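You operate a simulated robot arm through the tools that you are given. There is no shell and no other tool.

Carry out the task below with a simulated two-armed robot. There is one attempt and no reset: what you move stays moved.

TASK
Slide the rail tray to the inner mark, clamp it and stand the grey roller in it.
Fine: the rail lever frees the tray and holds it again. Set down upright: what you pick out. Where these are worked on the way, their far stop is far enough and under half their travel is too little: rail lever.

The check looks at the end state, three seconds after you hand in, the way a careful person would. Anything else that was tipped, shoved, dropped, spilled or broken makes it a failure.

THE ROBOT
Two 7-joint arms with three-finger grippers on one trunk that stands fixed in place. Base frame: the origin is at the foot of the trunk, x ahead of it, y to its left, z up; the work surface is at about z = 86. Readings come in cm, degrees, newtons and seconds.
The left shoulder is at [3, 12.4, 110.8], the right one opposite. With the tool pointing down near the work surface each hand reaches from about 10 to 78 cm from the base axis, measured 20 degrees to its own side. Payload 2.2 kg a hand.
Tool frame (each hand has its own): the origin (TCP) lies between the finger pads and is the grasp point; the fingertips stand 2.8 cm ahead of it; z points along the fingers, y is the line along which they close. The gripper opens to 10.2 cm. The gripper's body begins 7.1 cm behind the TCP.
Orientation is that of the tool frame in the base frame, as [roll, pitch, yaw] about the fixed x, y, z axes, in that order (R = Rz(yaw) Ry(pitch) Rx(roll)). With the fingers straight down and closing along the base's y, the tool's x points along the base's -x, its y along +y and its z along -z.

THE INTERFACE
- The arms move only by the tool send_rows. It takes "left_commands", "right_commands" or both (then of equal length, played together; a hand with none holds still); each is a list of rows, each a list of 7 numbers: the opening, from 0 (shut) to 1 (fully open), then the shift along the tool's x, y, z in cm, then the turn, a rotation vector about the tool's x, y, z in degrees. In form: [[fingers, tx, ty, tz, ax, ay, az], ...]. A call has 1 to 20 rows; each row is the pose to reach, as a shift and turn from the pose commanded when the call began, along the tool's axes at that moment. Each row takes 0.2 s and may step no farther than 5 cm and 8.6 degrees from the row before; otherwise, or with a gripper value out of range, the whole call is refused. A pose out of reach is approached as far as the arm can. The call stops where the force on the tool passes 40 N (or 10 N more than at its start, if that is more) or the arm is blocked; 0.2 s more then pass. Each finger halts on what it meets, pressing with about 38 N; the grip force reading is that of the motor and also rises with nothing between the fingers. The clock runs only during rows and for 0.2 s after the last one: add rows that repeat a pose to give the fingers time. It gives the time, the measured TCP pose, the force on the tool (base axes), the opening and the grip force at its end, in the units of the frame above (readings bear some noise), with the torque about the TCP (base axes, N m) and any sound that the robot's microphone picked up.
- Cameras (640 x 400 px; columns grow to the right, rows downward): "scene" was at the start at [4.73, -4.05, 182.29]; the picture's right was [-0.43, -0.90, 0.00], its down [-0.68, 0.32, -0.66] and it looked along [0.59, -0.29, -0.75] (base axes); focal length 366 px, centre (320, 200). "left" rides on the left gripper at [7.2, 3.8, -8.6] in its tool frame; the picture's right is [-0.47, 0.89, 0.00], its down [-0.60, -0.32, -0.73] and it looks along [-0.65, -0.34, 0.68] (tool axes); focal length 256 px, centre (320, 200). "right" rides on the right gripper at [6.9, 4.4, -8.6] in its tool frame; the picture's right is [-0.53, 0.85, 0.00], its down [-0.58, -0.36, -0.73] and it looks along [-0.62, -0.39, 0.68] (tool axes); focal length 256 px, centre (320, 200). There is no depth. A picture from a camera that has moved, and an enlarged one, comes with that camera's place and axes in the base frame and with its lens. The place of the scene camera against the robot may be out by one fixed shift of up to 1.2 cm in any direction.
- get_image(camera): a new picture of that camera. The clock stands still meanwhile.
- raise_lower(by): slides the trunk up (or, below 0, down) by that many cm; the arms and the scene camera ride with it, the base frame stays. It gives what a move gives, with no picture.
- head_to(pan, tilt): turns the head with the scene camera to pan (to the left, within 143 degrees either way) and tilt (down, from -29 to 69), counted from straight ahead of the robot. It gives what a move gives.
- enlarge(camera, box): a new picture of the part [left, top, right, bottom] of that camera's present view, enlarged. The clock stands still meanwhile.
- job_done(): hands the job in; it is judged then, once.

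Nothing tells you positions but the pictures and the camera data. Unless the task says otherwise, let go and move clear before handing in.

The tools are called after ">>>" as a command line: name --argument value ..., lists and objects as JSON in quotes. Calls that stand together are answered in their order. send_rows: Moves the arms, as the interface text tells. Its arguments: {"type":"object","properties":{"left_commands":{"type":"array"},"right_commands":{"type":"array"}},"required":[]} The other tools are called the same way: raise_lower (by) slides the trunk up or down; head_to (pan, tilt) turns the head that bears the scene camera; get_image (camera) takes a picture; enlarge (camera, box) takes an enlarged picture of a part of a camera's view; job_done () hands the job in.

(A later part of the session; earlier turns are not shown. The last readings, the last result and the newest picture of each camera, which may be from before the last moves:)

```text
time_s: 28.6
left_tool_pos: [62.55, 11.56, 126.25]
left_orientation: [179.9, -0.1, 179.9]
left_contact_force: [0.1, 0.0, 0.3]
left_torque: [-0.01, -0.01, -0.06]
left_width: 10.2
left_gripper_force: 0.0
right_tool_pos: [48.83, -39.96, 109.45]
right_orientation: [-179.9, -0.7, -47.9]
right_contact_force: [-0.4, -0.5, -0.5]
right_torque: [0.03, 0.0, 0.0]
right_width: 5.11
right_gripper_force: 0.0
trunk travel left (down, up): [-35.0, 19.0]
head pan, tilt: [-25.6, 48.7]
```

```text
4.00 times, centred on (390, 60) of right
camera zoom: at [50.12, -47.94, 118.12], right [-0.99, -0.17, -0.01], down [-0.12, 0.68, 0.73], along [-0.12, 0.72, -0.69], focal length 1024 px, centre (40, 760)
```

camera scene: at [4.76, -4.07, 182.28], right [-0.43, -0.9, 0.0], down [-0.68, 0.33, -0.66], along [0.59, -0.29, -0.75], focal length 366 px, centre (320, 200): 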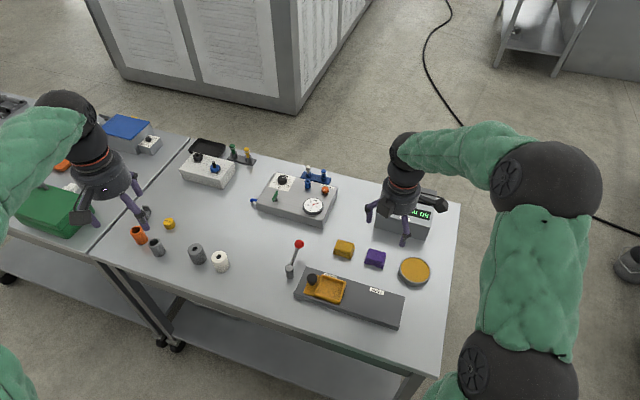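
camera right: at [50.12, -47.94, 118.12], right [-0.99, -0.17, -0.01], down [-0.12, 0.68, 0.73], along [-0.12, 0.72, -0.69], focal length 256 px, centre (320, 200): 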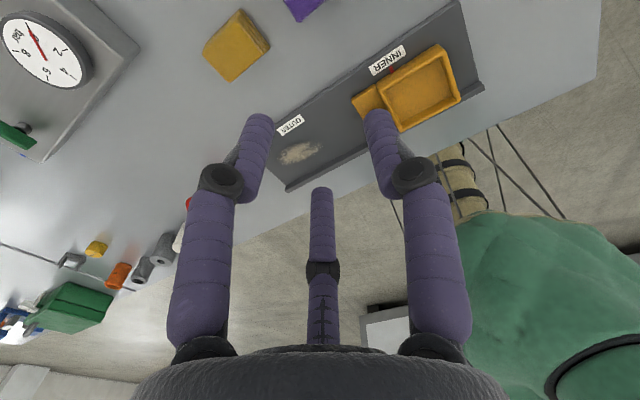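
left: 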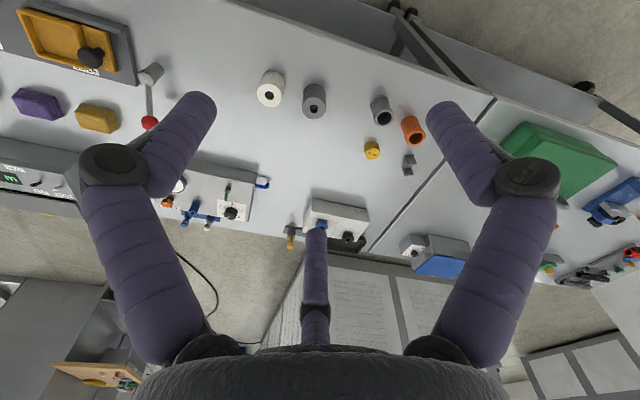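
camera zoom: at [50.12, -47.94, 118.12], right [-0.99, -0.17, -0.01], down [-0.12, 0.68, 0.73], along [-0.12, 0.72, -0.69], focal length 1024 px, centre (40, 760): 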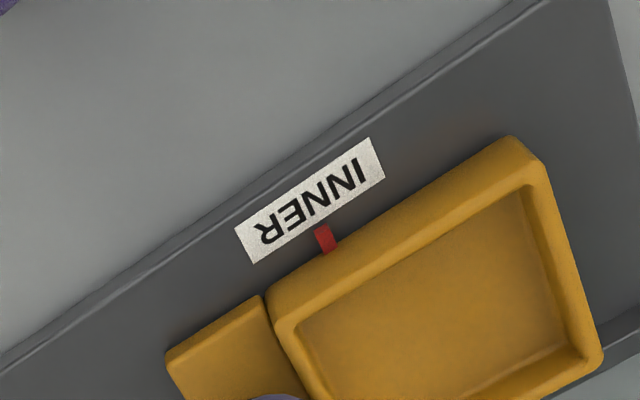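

Square on, the pointer is within about a millimetre of the INNER label's centre. Next I'll return to the lever ball at about (64.2,-15.8) and swing it back to clamp.

>>> send_rows --right_commands '[[0.5, -0.55, -1.98, 0.29, 0, 0, 7.57], [0.5, -1.09, -3.95, 0.57, 0, 0, 15.14], [0.5, -1.64, -5.93, 0.86, 0, 0, 22.71], [0.5, -2.18, -7.9, 1.14, 0, 0, 30.29], [0.5, -2.73, -9.88, 1.43, 0, 0, 37.86], [0.5, -3.27, -11.85, 1.71, 0, 0, 45.43], [0.5, -3.82, -13.83, 2.0, 0, 0, 53.0], [0.5, -4.36, -15.8, 2.29, 0, 0, 60.57], [0.5, -4.91, -17.78, 2.57, 0, 0, 68.14], [0.5, -5.45, -19.75, 2.86, 0, 0, 75.71], [0.5, -6.0, -21.73, 3.14, 0, 0, 83.29], [0.5, -6.54, -23.7, 3.43, 0, 0, 90.86], [0.5, -7.09, -25.68, 3.71, 0, 0, 98.43], [0.5, -7.63, -27.65, 4.0, 0, 0, 106.0]]'

>>> get_image --camera "right"

```text
time_s: 31.6
left_tool_pos: [62.55, 11.58, 126.28]
left_orientation: [180.0, -0.1, -180.0]
left_contact_force: [-0.1, 0.0, 0.9]
left_torque: [0.0, 0.02, 0.03]
left_width: 10.2
left_gripper_force: 0.1
right_tool_pos: [64.3, -15.72, 105.61]
right_orientation: [-179.5, 0.4, -154.1]
right_contact_force: [1.1, 0.8, 0.2]
right_torque: [-0.01, 0.02, -0.03]
right_width: 5.07
right_gripper_force: 0.0
trunk travel left (down, up): [-35.0, 19.0]
head pan, tilt: [-25.6, 48.7]
```

```text
taken
camera right: at [56.09, -14.75, 113.97], right [0.11, 0.99, 0.0], down [0.67, -0.07, 0.74], along [0.73, -0.08, -0.67], focal length 256 px, centre (320, 200)
```

right: 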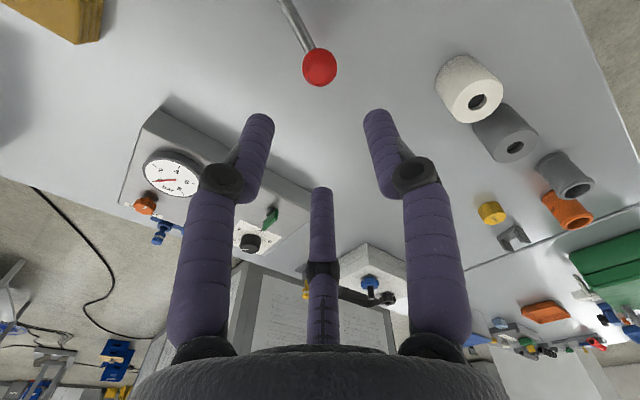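

>>> send_rows --right_commands '[[0.5, 0, 0, 3, 0, 0, 0], [0.5, 0, 0, 6, 0, 0, 0], [0.5, 0, 0, 9, 0, 0, 0], [0.47, 0, 0, 11, 0, 0, 0], [0.45, 0, 0, 12.5, 0, 0, 0], [0.45, 0, 0, 13.7, 0, 0, 0]]'

>>> get_image --camera "right"

```text
time_s: 33.0
left_tool_pos: [62.44, 11.5, 126.27]
left_orientation: [-180.0, 0.0, -180.0]
left_contact_force: [0.3, 0.0, -0.6]
left_torque: [0.01, -0.01, 0.04]
left_width: 10.21
left_gripper_force: 0.0
right_tool_pos: [64.48, -15.71, 91.76]
right_orientation: [-179.5, 0.5, -154.0]
right_contact_force: [0.5, 0.4, 0.3]
right_torque: [-0.01, 0.03, 0.0]
right_width: 4.59
right_gripper_force: 0.0
trunk travel left (down, up): [-35.0, 19.0]
head pan, tilt: [-25.6, 48.7]
```

```text
taken
camera right: at [56.25, -14.8, 100.24], right [0.11, 0.99, 0.0], down [0.67, -0.07, 0.74], along [0.73, -0.08, -0.67], focal length 256 px, centre (320, 200)
```

right: 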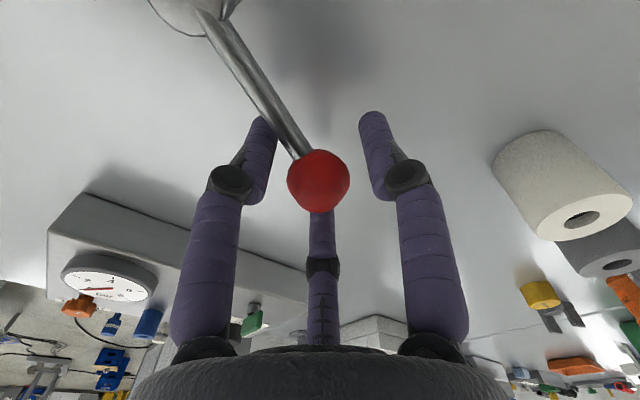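

The ball is straddled. I'll swing clockwise along the arc back toward the clamped position.

>>> send_rows --right_commands '[[0.45, 0.04, -0.76, 0, 0, 0, 5.5], [0.45, 0.16, -1.52, 0, 0, 0, 11], [0.45, 0.34, -2.26, 0, 0, 0, 16.5], [0.45, 0.6, -2.97, 0, 0, 0, 22], [0.45, 0.92, -3.66, 0, 0, 0, 27.5], [0.45, 1.31, -4.32, 0, 0, 0, 33], [0.45, 1.76, -4.94, 0, 0, 0, 38.5], [0.45, 2.27, -5.51, 0, 0, 0, 44], [0.45, 2.83, -6.03, 0, 0, 0, 49.5], [0.45, 3.44, -6.49, 0, 0, 0, 55], [0.45, 4.08, -6.89, 0, 0, 0, 60.5]]'

>>> get_image --camera "right"

>>> enlarge --camera "scene" --box '[270, 220, 430, 330]'

```text
time_s: 35.4
left_tool_pos: [62.39, 11.62, 126.37]
left_orientation: [179.9, 0.0, 179.9]
left_contact_force: [0.5, -0.6, 0.0]
left_torque: [-0.01, -0.01, 0.02]
left_width: 10.21
left_gripper_force: 0.1
right_tool_pos: [63.77, -23.61, 91.81]
right_orientation: [179.7, 0.7, 145.3]
right_contact_force: [0.5, 0.3, 0.1]
right_torque: [0.02, 0.0, 0.04]
right_width: 4.66
right_gripper_force: 0.4
trunk travel left (down, up): [-35.0, 19.0]
head pan, tilt: [-25.6, 48.7]
```

```text
taken
camera right: at [60.45, -16.15, 100.37], right [0.92, 0.39, 0.01], down [0.26, -0.62, 0.74], along [0.29, -0.68, -0.68], focal length 256 px, centre (320, 200)
```

right: 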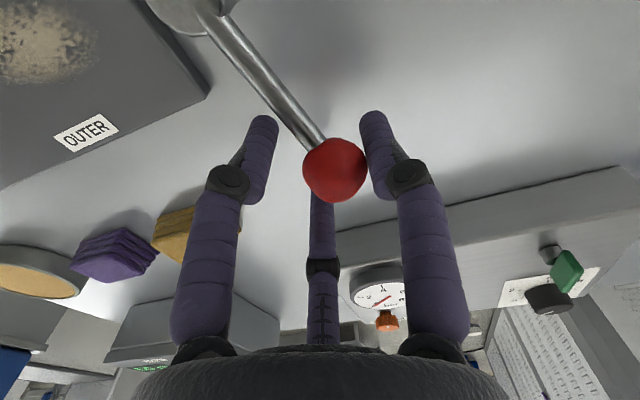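

```text
3.64 times, centred on (350, 275) of scene
camera zoom: at [4.73, -4.05, 182.29], right [-0.43, -0.9, 0.0], down [-0.68, 0.32, -0.66], along [0.59, -0.29, -0.75], focal length 1329 px, centre (211, -73)
```

zoom: 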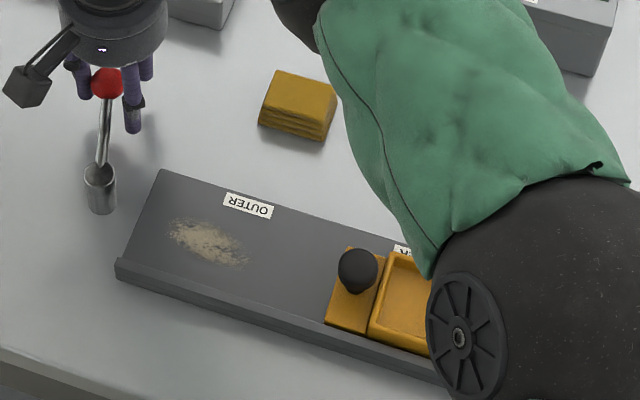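

>>> send_rows --right_commands '[[0.45, 0.01, -0.55, 0, 0, 0, 4], [0.45, 0.06, -1.1, 0, 0, 0, 8], [0.45, 0.14, -1.65, 0, 0, 0, 12], [0.45, 0.26, -2.19, 0, 0, 0, 16], [0.45, 0.43, -2.71, 0, 0, 0, 20], [0.45, 0.62, -3.23, 0, 0, 0, 24]]'

>>> get_image --camera "right"

>>> enlarge --camera "scene" --box '[270, 220, 430, 330]'

```text
time_s: 36.8
left_tool_pos: [62.7, 11.76, 126.24]
left_orientation: [179.9, -0.2, -179.9]
left_contact_force: [0.8, -0.8, -0.4]
left_torque: [-0.01, 0.01, 0.02]
left_width: 10.19
left_gripper_force: 0.1
right_tool_pos: [61.63, -25.9, 92.01]
right_orientation: [179.4, 0.6, 121.5]
right_contact_force: [14.4, 10.5, -3.1]
right_torque: [0.02, 0.03, 0.01]
right_width: 5.67
right_gripper_force: 8.2
trunk travel left (down, up): [-35.0, 19.0]
head pan, tilt: [-25.6, 48.7]
```

```text
taken
camera right: at [61.65, -17.63, 100.45], right [1.0, -0.01, 0.01], down [-0.02, -0.68, 0.73], along [0.0, -0.73, -0.68], focal length 256 px, centre (320, 200)
```

right: 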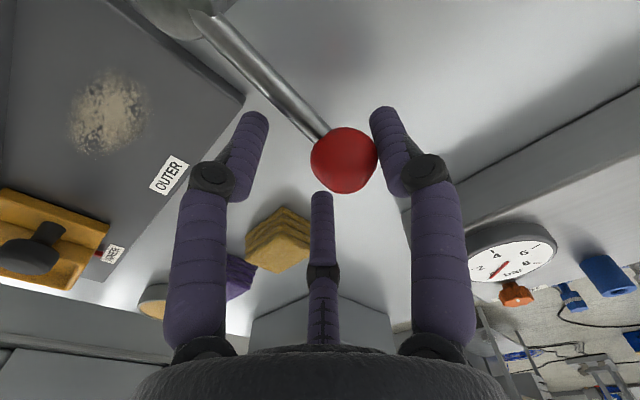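

```text
3.64 times, centred on (350, 275) of scene
camera zoom: at [4.99, -3.9, 182.28], right [-0.43, -0.9, 0.0], down [-0.68, 0.32, -0.66], along [0.59, -0.29, -0.75], focal length 1329 px, centre (211, -73)
```

zoom: 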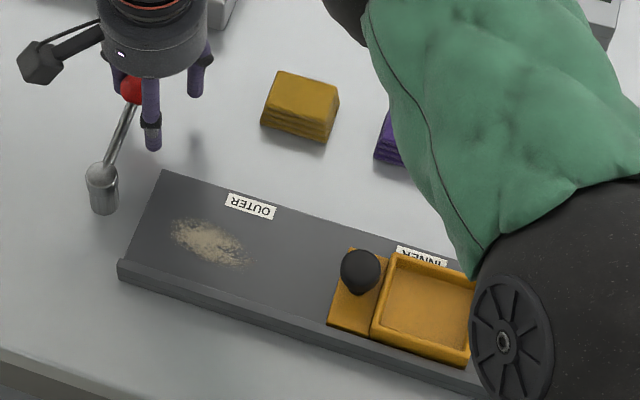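

The lever is back at its starting stop, with the ball again at (62.7,-24.6). I'll back off, lift and move the right arm out of the way.

>>> send_rows --right_commands '[[0.55, 0, 0.6, 0, 0, 0, 0], [0.55, 0, 1.1, 0, 0, 0, 0], [0.55, 0, 1.1, -2, 0, 0, 0], [0.55, 0, 1.1, -5, 0, 0, 0], [0.55, 0, 1.1, -9, 0, 0, 0], [0.55, 0, 1.1, -13, 0, 0, 0], [0.55, 0, 1.1, -16, 0, 0, 0]]'

>>> enlarge --camera "scene" --box '[270, 220, 430, 330]'

>>> get_image --camera "right"

```text
time_s: 38.4
left_tool_pos: [62.46, 11.63, 126.3]
left_orientation: [-180.0, -0.1, 180.0]
left_contact_force: [0.0, 0.6, 0.1]
left_torque: [0.0, -0.05, 0.02]
left_width: 10.19
left_gripper_force: 0.0
right_tool_pos: [62.01, -25.51, 107.96]
right_orientation: [179.6, 0.5, 121.5]
right_contact_force: [-0.1, 0.4, 0.1]
right_torque: [-0.01, 0.01, 0.01]
right_width: 5.58
right_gripper_force: 0.0
trunk travel left (down, up): [-35.0, 19.0]
head pan, tilt: [-25.6, 48.7]
```

```text
3.64 times, centred on (350, 275) of scene
camera zoom: at [4.68, -4.02, 182.29], right [-0.43, -0.9, 0.0], down [-0.68, 0.32, -0.66], along [0.6, -0.29, -0.75], focal length 1329 px, centre (211, -73)
```

zoom: 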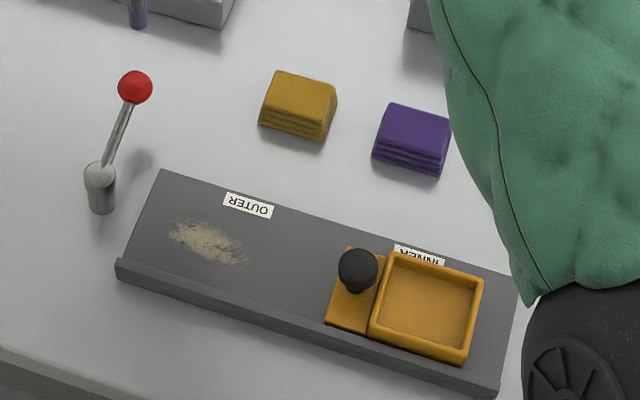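

```text
taken
camera right: at [62.01, -17.33, 116.45], right [1.0, -0.01, 0.01], down [-0.02, -0.68, 0.73], along [0.0, -0.73, -0.68], focal length 256 px, centre (320, 200)
```

right: 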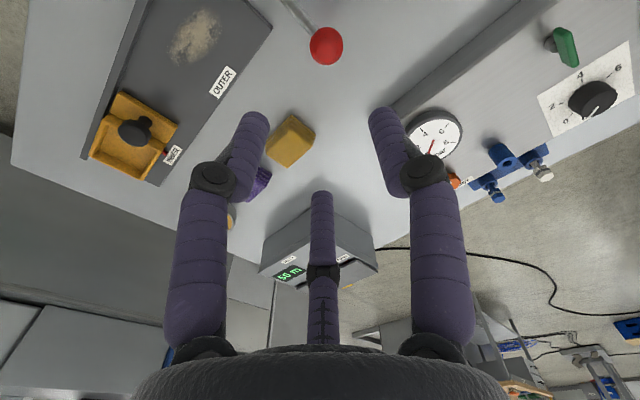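

The lever is exactly back where it began and the tray still stands at INNER. Next I'll bring the left hand over the solid grey roller at about (74.6,3.8) and look closely.

>>> send_rows --left_commands '[[0.8, -1.5, -1.0, 2.5, 0, 0, 0], [0.7, -3.0, -2.0, 5.0, 0, 0, 0], [0.65, -4.5, -2.9, 7.5, 0, 0, 0], [0.65, -6.0, -3.9, 10.0, 0, 0, 0], [0.65, -7.5, -4.9, 12.6, 0, 0, 0], [0.65, -9.0, -5.9, 15.2, 0, 0, 0], [0.65, -10.5, -6.8, 17.8, 0, 0, 0], [0.65, -12.1, -7.8, 20.3, 0, 0, 0], [0.65, -12.1, -7.8, 20.3, 0, 0, 0]]'

>>> get_image --camera "left"

>>> get_image --camera "scene"

```text
time_s: 40.4
left_tool_pos: [73.92, 3.9, 106.2]
left_orientation: [180.0, 0.0, -179.9]
left_contact_force: [-0.8, -0.3, -0.1]
left_torque: [-0.01, -0.01, -0.01]
left_width: 6.6
left_gripper_force: 0.2
left hand out of reach, approached as far as the arm can: row 8, 9
right_tool_pos: [61.99, -25.52, 107.96]
right_orientation: [179.6, 0.5, 121.5]
right_contact_force: [0.8, 0.3, 0.1]
right_torque: [-0.05, -0.03, 0.02]
right_width: 5.61
right_gripper_force: 0.0
trunk travel left (down, up): [-35.0, 19.0]
head pan, tilt: [-25.6, 48.7]
```

```text
taken
camera left: at [66.58, 7.54, 114.68], right [0.46, 0.89, 0.0], down [0.6, -0.32, 0.73], along [0.65, -0.34, -0.68], focal length 256 px, centre (320, 200)
```

left: 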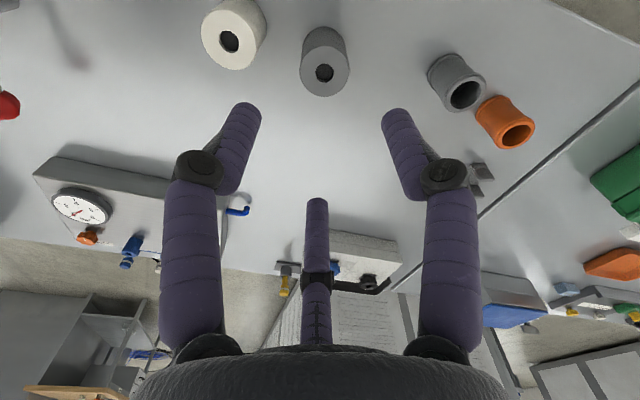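

```text
taken
camera scene: at [4.64, -3.99, 182.29], right [-0.43, -0.9, 0.0], down [-0.68, 0.32, -0.66], along [0.6, -0.29, -0.75], focal length 366 px, centre (320, 200)
```

scene: 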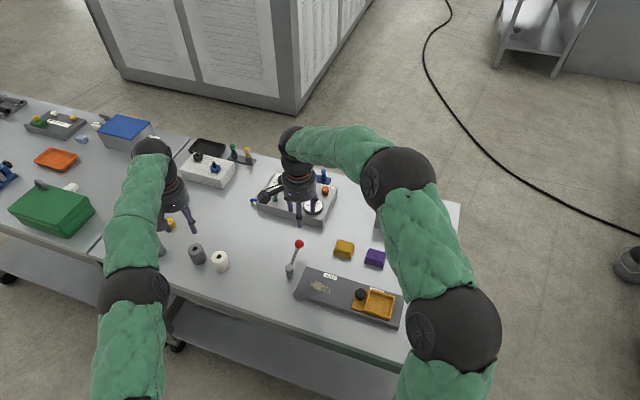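

The left arm stops about 0.7 cm short at this height, but lower down the wrist comes level with the shoulder and should reach farther. The roller is confirmed at (74.6,3.8), so I'll descend to just above it and recheck.

>>> send_rows --left_commands '[[0.65, 0, 0, 2.5, 0, 0, 0], [0.65, 0, 0, 5, 0, 0, 0], [0.65, 0, 0, 7.5, 0, 0, 0], [0.65, 0, 0, 9, 0, 0, 0], [0.65, 0, 0, 9, 0, 0, 0]]'

>>> get_image --camera "left"

```text
time_s: 41.5
left_tool_pos: [73.71, 3.74, 96.96]
left_orientation: [-180.0, -0.1, -179.9]
left_contact_force: [0.9, 0.4, -0.3]
left_torque: [0.02, 0.0, -0.01]
left_width: 6.65
left_gripper_force: 0.1
right_tool_pos: [62.16, -25.45, 107.86]
right_orientation: [179.6, 0.5, 121.5]
right_contact_force: [0.5, 0.8, -0.1]
right_torque: [0.0, -0.01, 0.02]
right_width: 5.6
right_gripper_force: 0.0
trunk travel left (down, up): [-35.0, 19.0]
head pan, tilt: [-25.6, 48.7]
```

```text
taken
camera left: at [66.48, 7.62, 105.7], right [0.46, 0.89, 0.0], down [0.6, -0.32, 0.73], along [0.65, -0.34, -0.68], focal length 256 px, centre (320, 200)
```

left: 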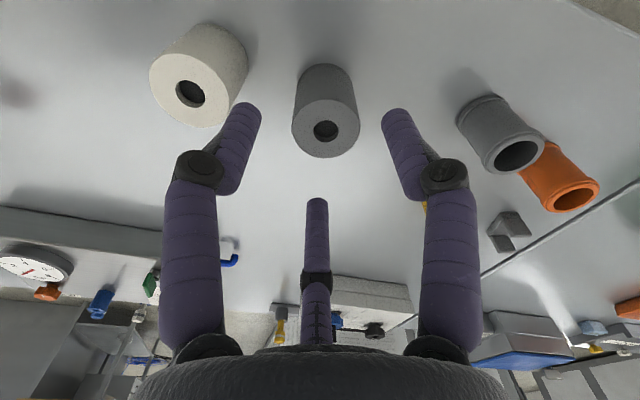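

>>> send_rows --left_commands '[[0.65, -0.45, 0.05, 0, 0, 0, 0], [0.65, -0.9, 0.08, 0, 0, 0, 0], [0.65, -0.9, 0.08, 0, 0, 0, 0]]'

>>> get_image --camera "left"

```text
time_s: 42.4
left_tool_pos: [73.72, 3.86, 97.17]
left_orientation: [-180.0, 0.0, 179.9]
left_contact_force: [0.3, 0.7, 0.3]
left_torque: [-0.01, 0.01, -0.02]
left_width: 6.64
left_gripper_force: 0.0
left hand out of reach, approached as far as the arm can: row 1, 2, 3
right_tool_pos: [62.14, -25.61, 107.95]
right_orientation: [179.6, 0.5, 121.6]
right_contact_force: [-0.1, 0.5, -0.5]
right_torque: [0.01, 0.05, 0.0]
right_width: 5.61
right_gripper_force: 0.1
trunk travel left (down, up): [-35.0, 19.0]
head pan, tilt: [-25.6, 48.7]
```

```text
taken
camera left: at [66.48, 7.6, 105.7], right [0.46, 0.89, 0.0], down [0.6, -0.32, 0.73], along [0.65, -0.34, -0.68], focal length 256 px, centre (320, 200)
```

left: 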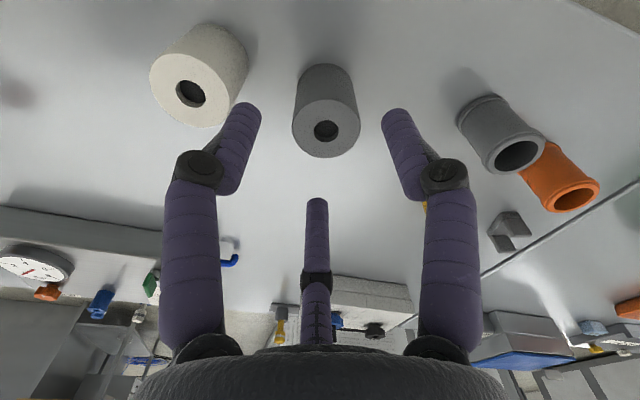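

The arm falls about 0.9 cm short even here, because the shoulder sits higher than the wrist. I'll lift both hands and lower the trunk to gain reach.

>>> send_rows --left_commands '[[0.65, 0.1, 0, -2.5, 0, 0, 0], [0.65, 0.1, 0, -5, 0, 0, 0], [0.65, 0.1, 0, -7.5, 0, 0, 0], [0.65, 0.1, 0, -8, 0, 0, 0]]' --right_commands '[[0.55, 0, -2, -2.5, 0, 0, 0], [0.55, 0, -4, -5, 0, 0, 0], [0.55, 0, -6, -7.5, 0, 0, 0], [0.55, 0, -8, -10, 0, 0, 0]]'

>>> raise_lower --by -7

>>> get_image --camera "left"

>>> get_image --camera "scene"

```text
time_s: 43.4
left_tool_pos: [73.55, 3.83, 105.17]
left_orientation: [180.0, 0.0, -180.0]
left_contact_force: [-0.4, -0.8, 0.2]
left_torque: [-0.01, -0.01, -0.01]
left_width: 6.62
left_gripper_force: 0.1
right_tool_pos: [55.15, -29.85, 117.8]
right_orientation: [179.6, 0.6, 121.6]
right_contact_force: [-0.4, 0.4, -0.4]
right_torque: [0.01, 0.0, -0.04]
right_width: 5.59
right_gripper_force: 0.0
trunk travel left (down, up): [-35.0, 19.0]
head pan, tilt: [-25.6, 48.7]
```

```text
time_s: 44.4
left_tool_pos: [73.6, 3.89, 98.22]
left_orientation: [180.0, -0.1, 180.0]
left_contact_force: [0.1, -1.2, 0.7]
left_torque: [-0.01, 0.01, -0.01]
left_width: 6.63
left_gripper_force: 0.1
right_tool_pos: [55.11, -29.87, 110.92]
right_orientation: [179.6, 0.5, 121.5]
right_contact_force: [-0.9, 0.2, 0.7]
right_torque: [0.01, -0.07, 0.02]
right_width: 5.6
right_gripper_force: 0.0
trunk travel left (down, up): [-28.0, 26.0]
head pan, tilt: [-25.6, 48.7]
```

```text
taken
camera left: at [66.34, 7.64, 106.78], right [0.46, 0.89, 0.0], down [0.6, -0.32, 0.73], along [0.65, -0.34, -0.68], focal length 256 px, centre (320, 200)
```

left: 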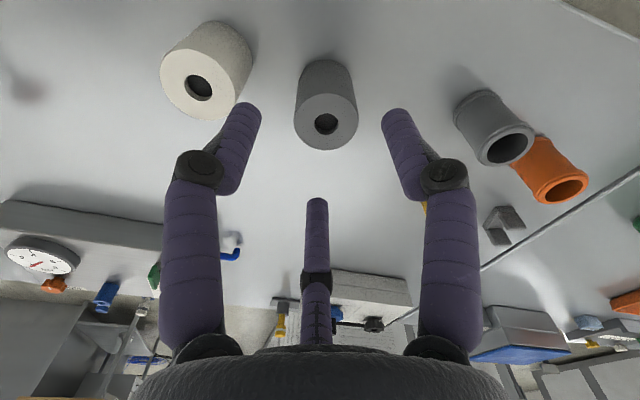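

```text
taken
camera scene: at [4.7, -4.04, 175.3], right [-0.43, -0.9, 0.0], down [-0.68, 0.32, -0.66], along [0.59, -0.29, -0.75], focal length 366 px, centre (320, 200)
```

scene: 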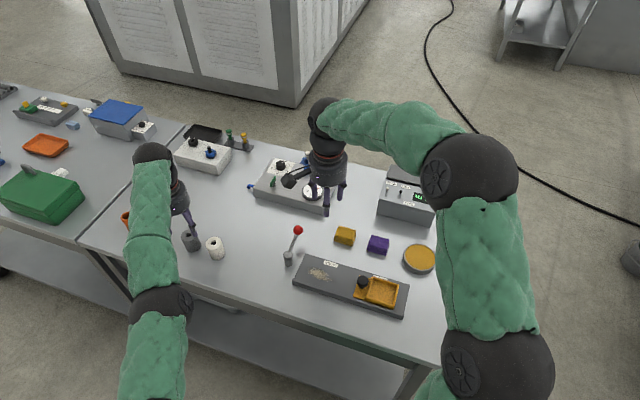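

>>> send_rows --left_commands '[[0.65, -0.5, 0, 0, 0, 0, -7], [0.65, -1.0, 0, 0, 0, 0, -14], [0.65, -1.0, 0, 0, 0, 0, -22], [0.65, -1.0, 0, 0, 0, 0, -30], [0.65, -1.0, 0, 0, 0, 0, -30]]'

>>> get_image --camera "left"

```text
time_s: 45.6
left_tool_pos: [74.12, 3.9, 97.95]
left_orientation: [179.9, 0.0, -150.0]
left_contact_force: [0.9, -0.4, -0.3]
left_torque: [0.0, 0.03, 0.02]
left_width: 6.64
left_gripper_force: 0.1
left hand out of reach, approached as far as the arm can: row 2, 3, 4, 5
right_tool_pos: [55.36, -29.84, 110.81]
right_orientation: [179.6, 0.4, 121.5]
right_contact_force: [0.0, 0.3, -0.5]
right_torque: [0.01, -0.01, 0.02]
right_width: 5.58
right_gripper_force: 0.1
trunk travel left (down, up): [-28.0, 26.0]
head pan, tilt: [-25.6, 48.7]
```

```text
taken
camera left: at [65.93, 3.41, 106.57], right [-0.04, 1.0, 0.0], down [0.68, 0.03, 0.73], along [0.73, 0.03, -0.68], focal length 256 px, centre (320, 200)
```

left: 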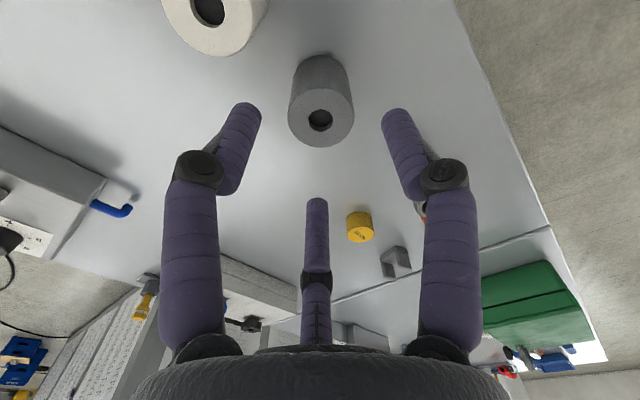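

The hand now reaches x = 74.1, about half a centimetre short of the roller's centre. With a wider opening that is good enough, and the far finger will draw the roller in when it closes. I'll descend around it.

>>> send_rows --left_commands '[[0.76, 0.05, 0.03, 1.0, 0, 0, 0], [0.76, 0.1, 0.05, 2.5, 0, 0, 0], [0.76, 0.13, 0.07, 4.0, 0, 0, 0], [0.76, 0.13, 0.07, 5.2, 0, 0, 0], [0.76, 0.13, 0.07, 6.0, 0, 0, 0], [0.76, 0.13, 0.07, 6.6, 0, 0, 0]]'

>>> get_image --camera "left"

```text
time_s: 47.0
left_tool_pos: [74.05, 3.79, 91.37]
left_orientation: [-179.9, 0.0, -149.9]
left_contact_force: [0.3, 0.5, 0.3]
left_torque: [-0.02, 0.04, -0.01]
left_width: 7.72
left_gripper_force: 0.0
right_tool_pos: [55.19, -29.75, 110.95]
right_orientation: [179.6, 0.5, 121.5]
right_contact_force: [1.0, 0.0, 1.4]
right_torque: [0.06, -0.02, 0.0]
right_width: 5.59
right_gripper_force: 0.1
trunk travel left (down, up): [-28.0, 26.0]
head pan, tilt: [-25.6, 48.7]
```

```text
taken
camera left: at [65.74, 3.52, 100.01], right [-0.04, 1.0, 0.0], down [0.68, 0.03, 0.73], along [0.73, 0.03, -0.68], focal length 256 px, centre (320, 200)
```

left: 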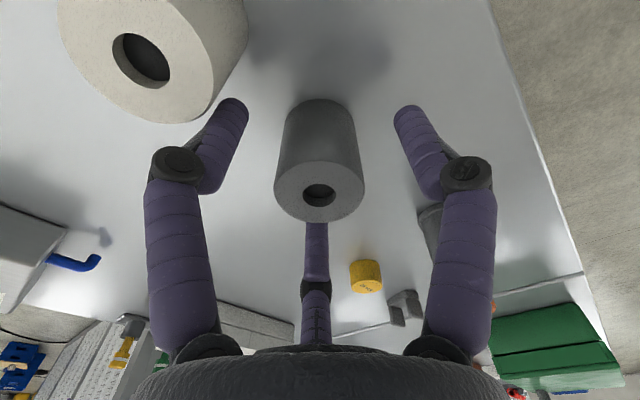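

>>> send_rows --left_commands '[[0.65, 0, 0, 0, 0, 0, 0], [0.55, 0, 0, 0, 0, 0, 0], [0.48, 0, 0, 0, 0, 0, 0], [0.4, 0, 0, 0, 0, 0, 0], [0.3, 0, 0, 0, 0, 0, 0], [0.3, 0, 0, 0, 0, 0, 0]]'

>>> get_image --camera "left"

```text
time_s: 48.4
left_tool_pos: [73.9, 3.87, 91.4]
left_orientation: [180.0, 0.1, -150.0]
left_contact_force: [0.3, 0.8, 0.5]
left_torque: [-0.01, -0.07, -0.02]
left_width: 4.19
left_gripper_force: 38.1
right_tool_pos: [55.27, -29.79, 110.82]
right_orientation: [179.6, 0.4, 121.6]
right_contact_force: [-0.8, 0.3, 0.7]
right_torque: [0.02, 0.0, -0.02]
right_width: 5.6
right_gripper_force: 0.1
trunk travel left (down, up): [-28.0, 26.0]
head pan, tilt: [-25.6, 48.7]
```

```text
taken
camera left: at [65.75, 3.52, 100.07], right [-0.04, 1.0, 0.0], down [0.68, 0.03, 0.73], along [0.73, 0.03, -0.68], focal length 256 px, centre (320, 200)
```

left: 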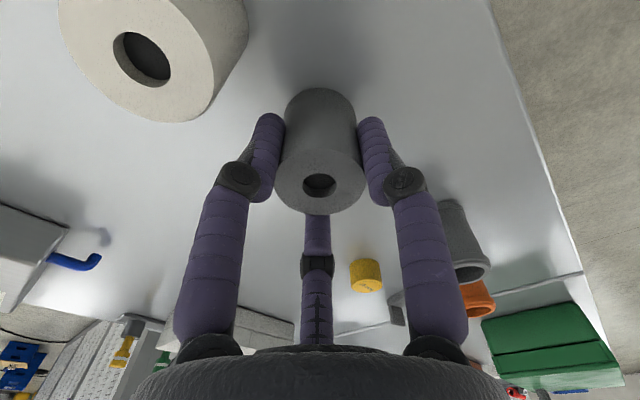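

The grey roller is gripped at 4.2 cm. I'll lift it, then set it down at a halfway spot both arms can reach, near (62,-9), while the right arm moves aside.

>>> send_rows --left_commands '[[0.3, 0, 0, -0.7, 0, 0, 0], [0.3, 0, 0, -2, 0, 0, 0], [0.3, 0, 0, -4, 0, 0, 0], [0.3, 0, 0, -7, 0, 0, 0], [0.3, 0, 0, -10, 0, 0, 0], [0.3, 0, 0, -12, 0, 0, 0]]' --right_commands '[[0.55, 0, -2, -1, 0, 0, 0], [0.55, 0, -4, -2, 0, 0, 0], [0.55, 0, -6, -3, 0, 0, 0], [0.55, 0, -8, -4, 0, 0, 0], [0.55, -2, -9, -5, 0, 0, 0], [0.55, -4, -10, -6, 0, 0, 0]]'

>>> get_image --camera "left"

>>> get_image --camera "scene"

```text
time_s: 49.8
left_tool_pos: [73.81, 3.85, 103.59]
left_orientation: [-180.0, 0.2, -149.9]
left_contact_force: [-0.7, 0.5, -1.1]
left_torque: [0.01, -0.04, 0.03]
left_width: 4.18
left_gripper_force: 38.0
right_tool_pos: [48.66, -38.42, 116.96]
right_orientation: [179.6, 0.5, 121.6]
right_contact_force: [-1.2, 0.5, 0.0]
right_torque: [-0.03, -0.01, -0.02]
right_width: 5.6
right_gripper_force: 0.0
trunk travel left (down, up): [-28.0, 26.0]
head pan, tilt: [-25.6, 48.7]
```

```text
taken
camera left: at [65.57, 3.49, 112.2], right [-0.04, 1.0, 0.0], down [0.68, 0.03, 0.73], along [0.73, 0.03, -0.68], focal length 256 px, centre (320, 200)
```

left: 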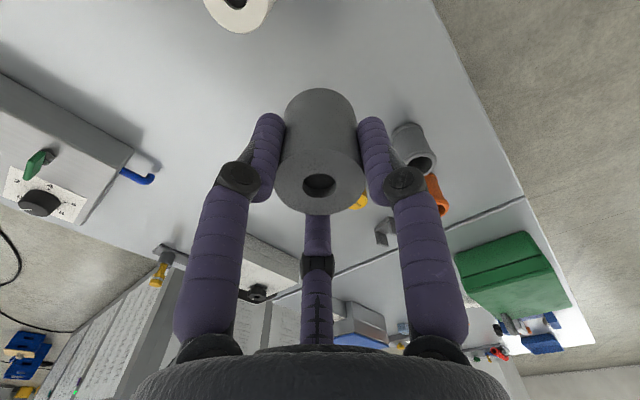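

```text
taken
camera scene: at [4.63, -4.08, 175.29], right [-0.43, -0.9, 0.0], down [-0.68, 0.33, -0.66], along [0.6, -0.29, -0.75], focal length 366 px, centre (320, 200)
```

scene: 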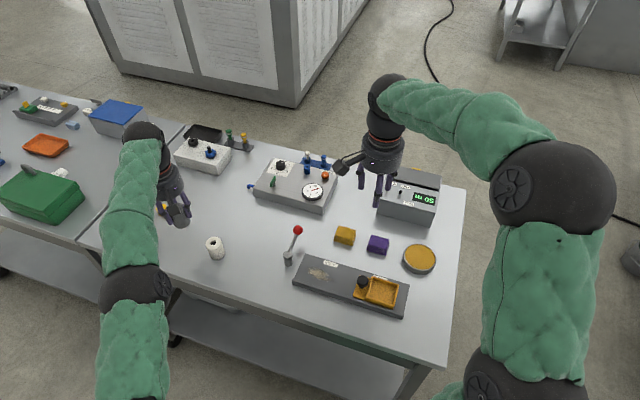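

>>> send_rows --left_commands '[[0.3, 2.5, -0.8, 0, 0, 0, 0], [0.3, 5.5, -1.7, 0, 0, 0, 0], [0.3, 8.5, -2.65, 0, 0, 0, 0], [0.3, 11.5, -3.6, 0, 0, 0, 0], [0.3, 14.5, -4.5, 0, 0, 0, 0], [0.3, 16.69, -5.2, 0, 0, 0, 0], [0.3, 16.69, -5.2, 0, 0, 0, 0]]'

>>> get_image --camera "left"

>>> get_image --camera "scene"

```text
time_s: 51.4
left_tool_pos: [62.2, -9.11, 103.51]
left_orientation: [-180.0, 0.1, -150.0]
left_contact_force: [0.1, -0.5, -1.1]
left_torque: [-0.02, 0.0, -0.01]
left_width: 4.21
left_gripper_force: 38.0
right_tool_pos: [48.63, -38.42, 116.93]
right_orientation: [179.6, 0.5, 121.5]
right_contact_force: [0.0, 0.5, -0.2]
right_torque: [-0.01, 0.0, 0.01]
right_width: 5.62
right_gripper_force: 0.1
trunk travel left (down, up): [-28.0, 26.0]
head pan, tilt: [-25.6, 48.7]
```

```text
taken
camera left: at [53.85, -9.36, 112.06], right [-0.04, 1.0, 0.0], down [0.68, 0.03, 0.73], along [0.73, 0.03, -0.68], focal length 256 px, centre (320, 200)
```

left: 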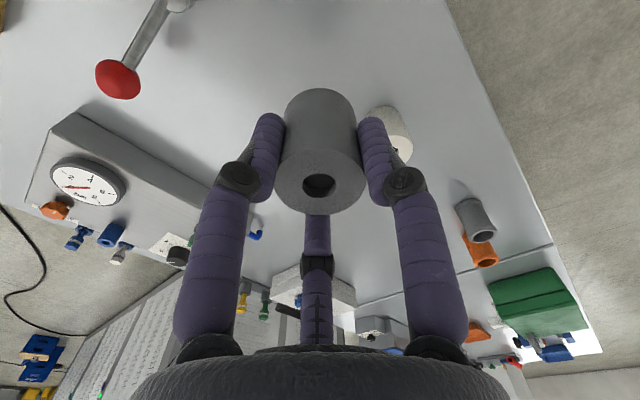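

```text
taken
camera scene: at [4.77, -4.03, 175.28], right [-0.43, -0.9, 0.0], down [-0.68, 0.32, -0.66], along [0.59, -0.29, -0.75], focal length 366 px, centre (320, 200)
```

scene: 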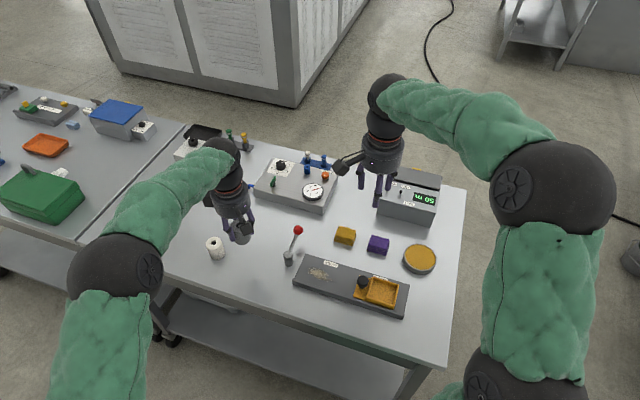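

>>> send_rows --left_commands '[[0.3, 0, 0, 3, 0, 0, 0], [0.3, 0, 0, 6, 0, 0, 0], [0.3, 0, 0, 9, 0, 0, 0], [0.3, 0, 0, 10.8, 0, 0, 0], [0.3, 0, 0, 11.6, 0, 0, 0], [0.3, 0, 0, 12.0, 0, 0, 0], [0.3, 0, 0, 12.15, 0, 0, 0], [0.3, 0, 0, 12.15, 0, 0, 0]]'

>>> get_image --camera "left"

>>> enlarge --camera "scene" --box '[190, 200, 310, 290]'

```text
time_s: 53.2
left_tool_pos: [62.16, -8.96, 91.49]
left_orientation: [-179.9, 0.1, -150.0]
left_contact_force: [-1.2, 0.1, 6.8]
left_torque: [0.01, 0.13, 0.0]
left_width: 4.2
left_gripper_force: 38.0
right_tool_pos: [48.61, -38.48, 116.94]
right_orientation: [179.6, 0.6, 121.5]
right_contact_force: [-0.2, 0.2, 0.4]
right_torque: [-0.05, 0.02, 0.0]
right_width: 5.6
right_gripper_force: 0.0
trunk travel left (down, up): [-28.0, 26.0]
head pan, tilt: [-25.6, 48.7]
```

```text
taken
camera left: at [53.89, -9.32, 100.05], right [-0.04, 1.0, 0.0], down [0.68, 0.03, 0.73], along [0.73, 0.03, -0.68], focal length 256 px, centre (320, 200)
```

left: 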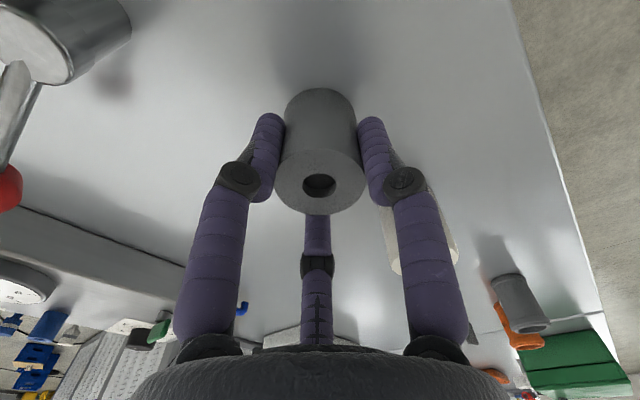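

```text
4.44 times, centred on (250, 245) of scene
camera zoom: at [4.64, -4.04, 175.3], right [-0.43, -0.9, 0.0], down [-0.68, 0.32, -0.66], along [0.6, -0.29, -0.75], focal length 1624 px, centre (631, 0)
```

zoom: 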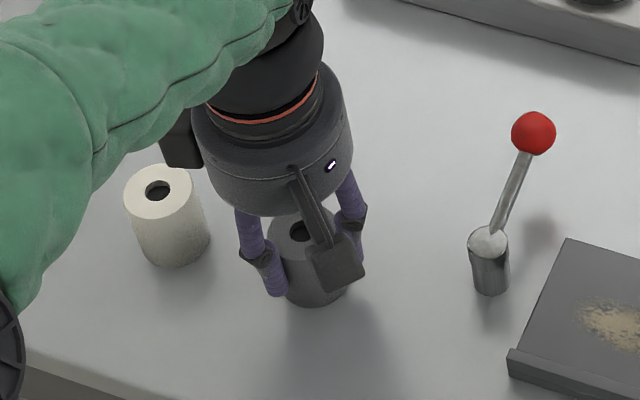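

The roller touches the table at 6.8 N of contact force. I'll open the left hand, lift, and withdraw it to the left.

>>> send_rows --left_commands '[[0.4, 0, 0, 0, 0, 0, 0], [0.55, 0, 0, 0, 0, 0, 0], [0.65, 0, 0, 0, 0, 0, 0], [0.68, 0, 0, -1.5, 0, 0, 0], [0.68, 0, 0, -4, 0, 0, 0], [0.68, 0, 0, -8, 0, 0, 0], [0.68, 0, 0, -12, 0, 0, 0], [0.68, 0, 0, -16, 0, 0, 0], [0.68, -1.5, 3.0, -18, 0, 0, 0], [0.68, -3.5, 7.0, -20, 0, 0, 0], [0.68, -5.5, 11.0, -21, 0, 0, 0], [0.68, -7.5, 15.0, -22, 0, 0, 0], [0.68, -9.5, 19.0, -22, 0, 0, 0], [0.68, -11, 22.0, -22, 0, 0, 0]]'

>>> get_image --camera "scene"

>>> get_image --camera "right"

```text
time_s: 56.2
left_tool_pos: [60.59, 15.61, 113.48]
left_orientation: [179.9, 0.0, -150.0]
left_contact_force: [-0.9, 0.0, -0.8]
left_torque: [-0.01, -0.02, 0.0]
left_width: 6.93
left_gripper_force: 0.0
right_tool_pos: [48.65, -38.27, 116.95]
right_orientation: [179.5, 0.6, 121.4]
right_contact_force: [0.0, 0.1, 0.1]
right_torque: [-0.01, -0.04, -0.02]
right_width: 5.62
right_gripper_force: 0.0
trunk travel left (down, up): [-28.0, 26.0]
head pan, tilt: [-25.6, 48.7]
```

```text
taken
camera scene: at [4.69, -3.96, 175.29], right [-0.43, -0.9, 0.0], down [-0.68, 0.32, -0.66], along [0.59, -0.29, -0.75], focal length 366 px, centre (320, 200)
```

scene: 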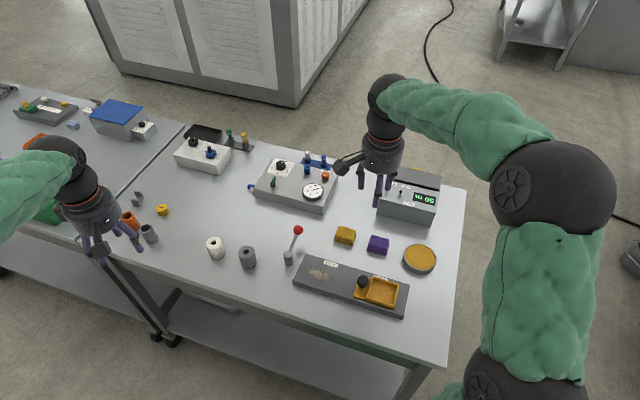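

```text
taken
camera right: at [48.61, -30.1, 125.47], right [1.0, -0.01, 0.01], down [-0.02, -0.68, 0.73], along [0.0, -0.73, -0.68], focal length 256 px, centre (320, 200)
```

right: 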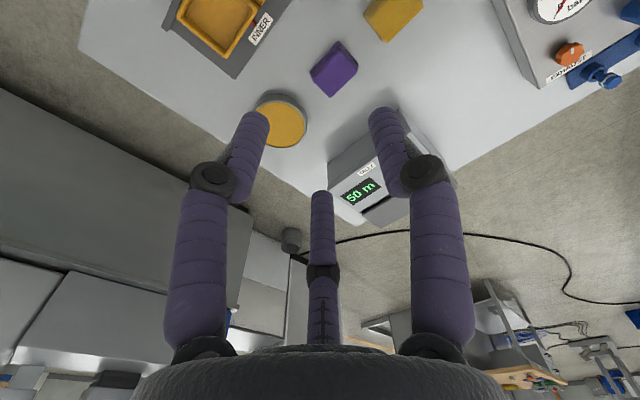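

The roller stands upright at about (62.2,-9). I'll bring the right hand above it, with its fingers turned to clear the tray knob later.

>>> send_rows --right_commands '[[0.65, 1.79, 2.69, 0.5, 0, 0, -7.35], [0.65, 3.59, 5.38, 1.2, 0, 0, -14.7], [0.65, 5.38, 8.07, 2.0, 0, 0, -22.05], [0.65, 7.18, 10.76, 3.0, 0, 0, -29.4], [0.65, 8.97, 13.45, 4.0, 0, 0, -36.75], [0.65, 10.76, 16.13, 5.2, 0, 0, -44.1], [0.65, 12.56, 18.82, 6.5, 0, 0, -51.45], [0.65, 14.35, 21.51, 8.0, 0, 0, -58.8], [0.65, 16.15, 24.2, 9.5, 0, 0, -66.15], [0.65, 17.94, 26.89, 10.95, 0, 0, -73.5], [0.65, 17.94, 26.89, 10.95, 0, 0, -73.5]]'

>>> get_image --camera "right"

```text
time_s: 58.6
left_tool_pos: [60.44, 15.48, 113.66]
left_orientation: [179.9, 0.0, -150.1]
left_contact_force: [-0.1, 0.9, -0.1]
left_torque: [0.02, 0.0, 0.01]
left_width: 6.95
left_gripper_force: 0.1
right_tool_pos: [62.51, -9.15, 105.91]
right_orientation: [-179.6, 0.7, -164.9]
right_contact_force: [-0.3, -0.3, 0.1]
right_torque: [-0.02, -0.03, -0.01]
right_width: 6.66
right_gripper_force: 0.2
trunk travel left (down, up): [-28.0, 26.0]
head pan, tilt: [-25.6, 48.7]
```

```text
taken
camera right: at [54.59, -6.67, 114.43], right [0.3, 0.96, 0.0], down [0.64, -0.2, 0.74], along [0.71, -0.22, -0.67], focal length 256 px, centre (320, 200)
```

right: 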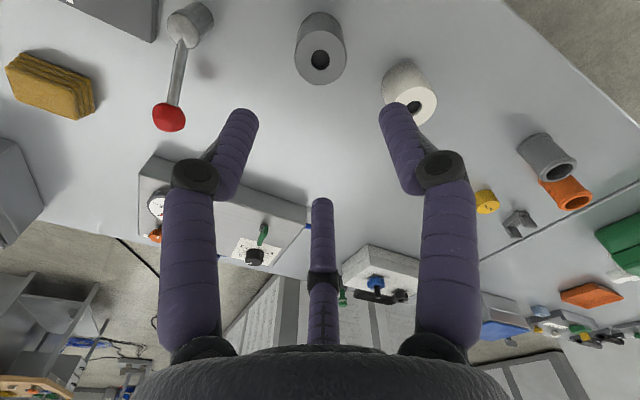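

>>> send_rows --right_commands '[[0.65, 0.08, 0.1, 3, -0.2, 0.35, 0], [0.65, 0.08, 0.1, 6, -0.4, 0.7, 0], [0.65, 0.08, 0.1, 9, -0.4, 0.7, 0], [0.65, 0.08, 0.1, 11.5, -0.4, 0.7, 0], [0.65, 0.08, 0.1, 13.2, -0.4, 0.7, 0], [0.65, 0.08, 0.1, 14.4, -0.4, 0.7, 0], [0.65, 0.08, 0.1, 14.4, -0.4, 0.7, 0]]'

>>> get_image --camera "right"

```text
time_s: 60.2
left_tool_pos: [60.51, 15.54, 113.58]
left_orientation: [180.0, 0.0, -150.0]
left_contact_force: [0.0, -0.1, 0.0]
left_torque: [0.01, 0.0, 0.02]
left_width: 6.94
left_gripper_force: 0.0
right_tool_pos: [62.4, -8.98, 91.55]
right_orientation: [180.0, -0.1, -165.0]
right_contact_force: [0.5, -0.4, 0.0]
right_torque: [0.01, 0.02, -0.02]
right_width: 6.63
right_gripper_force: 0.0
trunk travel left (down, up): [-28.0, 26.0]
head pan, tilt: [-25.6, 48.7]
```

```text
taken
camera right: at [54.58, -6.61, 100.05], right [0.3, 0.95, 0.0], down [0.65, -0.2, 0.73], along [0.7, -0.22, -0.68], focal length 256 px, centre (320, 200)
```

right: 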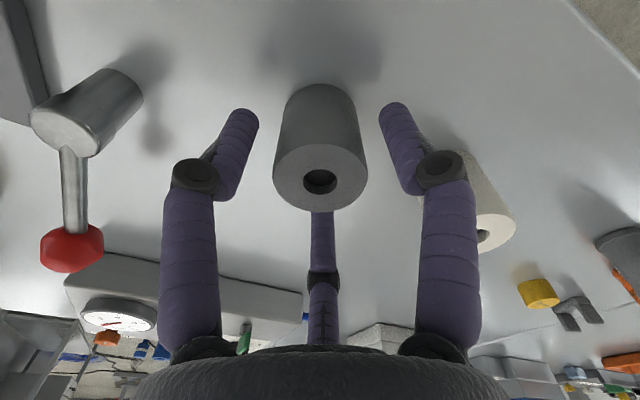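

>>> send_rows --right_commands '[[0.55, 0, 0, 0, 0, 0, 0], [0.45, 0, 0, 0, 0, 0, 0], [0.37, 0, 0, 0, 0, 0, 0], [0.3, 0, 0, 0, 0, 0, 0], [0.3, 0, 0, 0, 0, 0, 0], [0.3, 0, 0, -0.7, 0, 0, 0], [0.3, 0, 0, -2, 0, 0, 0], [0.3, 0, 0, -5, 0, 0, 0], [0.3, 0, 0, -8, 0, 0, 0], [0.3, 0, 0, -11, 0, 0, 0], [0.3, 0, 0, -13, 0, 0, 0]]'

>>> get_image --camera "right"

>>> enlarge --camera "scene" --box '[280, 230, 440, 330]'

```text
time_s: 62.6
left_tool_pos: [60.54, 15.57, 113.7]
left_orientation: [-180.0, 0.0, -150.0]
left_contact_force: [-0.4, 0.7, 0.3]
left_torque: [0.01, 0.01, 0.0]
left_width: 6.91
left_gripper_force: 0.0
right_tool_pos: [62.52, -8.91, 104.5]
right_orientation: [180.0, -0.2, -165.0]
right_contact_force: [0.7, 0.2, -0.4]
right_torque: [0.01, -0.03, 0.04]
right_width: 4.2
right_gripper_force: 38.0
trunk travel left (down, up): [-28.0, 26.0]
head pan, tilt: [-25.6, 48.7]
```

```text
taken
camera right: at [54.64, -6.59, 113.06], right [0.3, 0.95, 0.0], down [0.65, -0.2, 0.73], along [0.7, -0.22, -0.68], focal length 256 px, centre (320, 200)
```

right: 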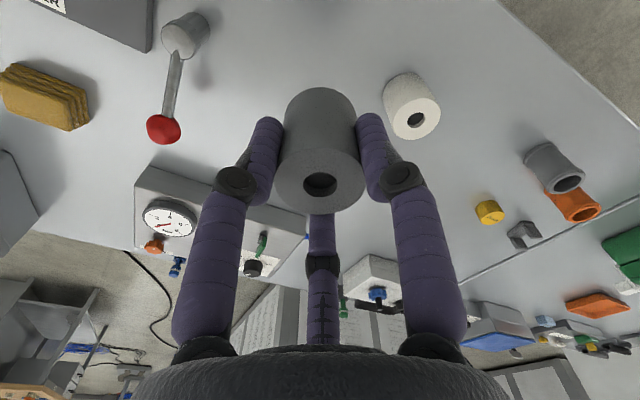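

```text
4.00 times, centred on (360, 280) of scene
camera zoom: at [4.74, -4.04, 175.28], right [-0.43, -0.9, 0.0], down [-0.68, 0.32, -0.66], along [0.59, -0.29, -0.75], focal length 1462 px, centre (160, -120)
```

zoom: 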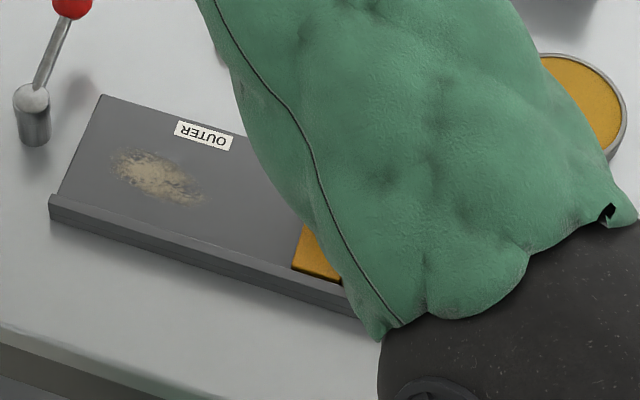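

The roller is held in the right hand. I'll carry it above the tray centre at about (37.05,-37.4) and check the alignment before lowering.

>>> send_rows --right_commands '[[0.3, 1.5, -1.0, -0.3, 0, 0, 0], [0.3, 4.5, -2.95, -0.6, 0, 0, 0], [0.3, 7.5, -4.9, -1, 0, 0, 0], [0.3, 10.5, -6.88, -1, 0, 0, 0], [0.3, 13.5, -8.84, -1, 0, 0, 0], [0.3, 16.5, -10.8, -1, 0, 0, 0], [0.3, 19.5, -12.78, -1, 0, 0, 0], [0.3, 22.5, -14.74, -1, 0, 0, 0], [0.3, 25.5, -16.7, -1, 0, 0, 0], [0.3, 28.5, -18.67, -1, 0, 0, 0], [0.3, 30.8, -20.2, -1, 0, 0, 0], [0.3, 31.96, -20.94, -1, 0, 0, 0], [0.3, 31.96, -20.94, -1, 0, 0, 0]]'

>>> get_image --camera "right"

>>> enlarge --camera "scene" --box '[320, 230, 440, 330]'

```text
time_s: 65.4
left_tool_pos: [60.51, 15.62, 113.64]
left_orientation: [-180.0, 0.0, -150.0]
left_contact_force: [0.0, 0.3, -0.7]
left_torque: [-0.02, -0.06, -0.05]
left_width: 6.94
left_gripper_force: 0.0
right_tool_pos: [37.07, -37.74, 105.51]
right_orientation: [180.0, -0.2, -165.0]
right_contact_force: [-0.4, -0.6, -0.8]
right_torque: [-0.02, 0.01, 0.0]
right_width: 4.2
right_gripper_force: 38.2
trunk travel left (down, up): [-28.0, 26.0]
head pan, tilt: [-25.6, 48.7]
```

```text
taken
camera right: at [29.19, -35.25, 114.18], right [0.3, 0.95, 0.0], down [0.65, -0.2, 0.73], along [0.7, -0.22, -0.68], focal length 256 px, centre (320, 200)
```

right: 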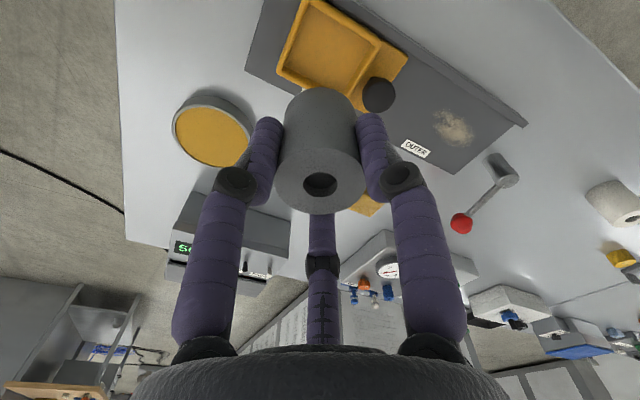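

```text
4.00 times, centred on (380, 280) of scene
camera zoom: at [4.73, -4.04, 175.29], right [-0.43, -0.9, 0.0], down [-0.68, 0.32, -0.66], along [0.59, -0.29, -0.75], focal length 1462 px, centre (80, -120)
```

zoom: 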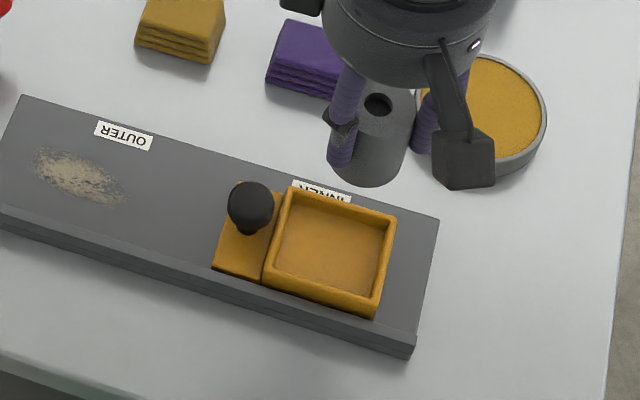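

>>> enlarge --camera "right" --box '[240, 0, 440, 120]'

```text
3.20 times, centred on (340, 60) of right
camera zoom: at [29.19, -35.25, 114.18], right [0.3, 0.95, 0.0], down [0.65, -0.2, 0.73], along [0.7, -0.22, -0.68], focal length 819 px, centre (256, 648)
```

zoom: 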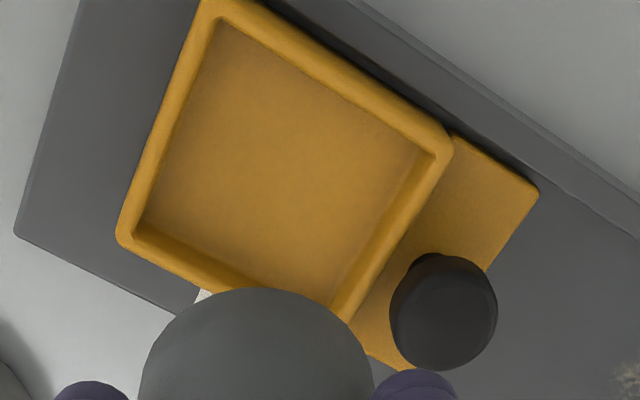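

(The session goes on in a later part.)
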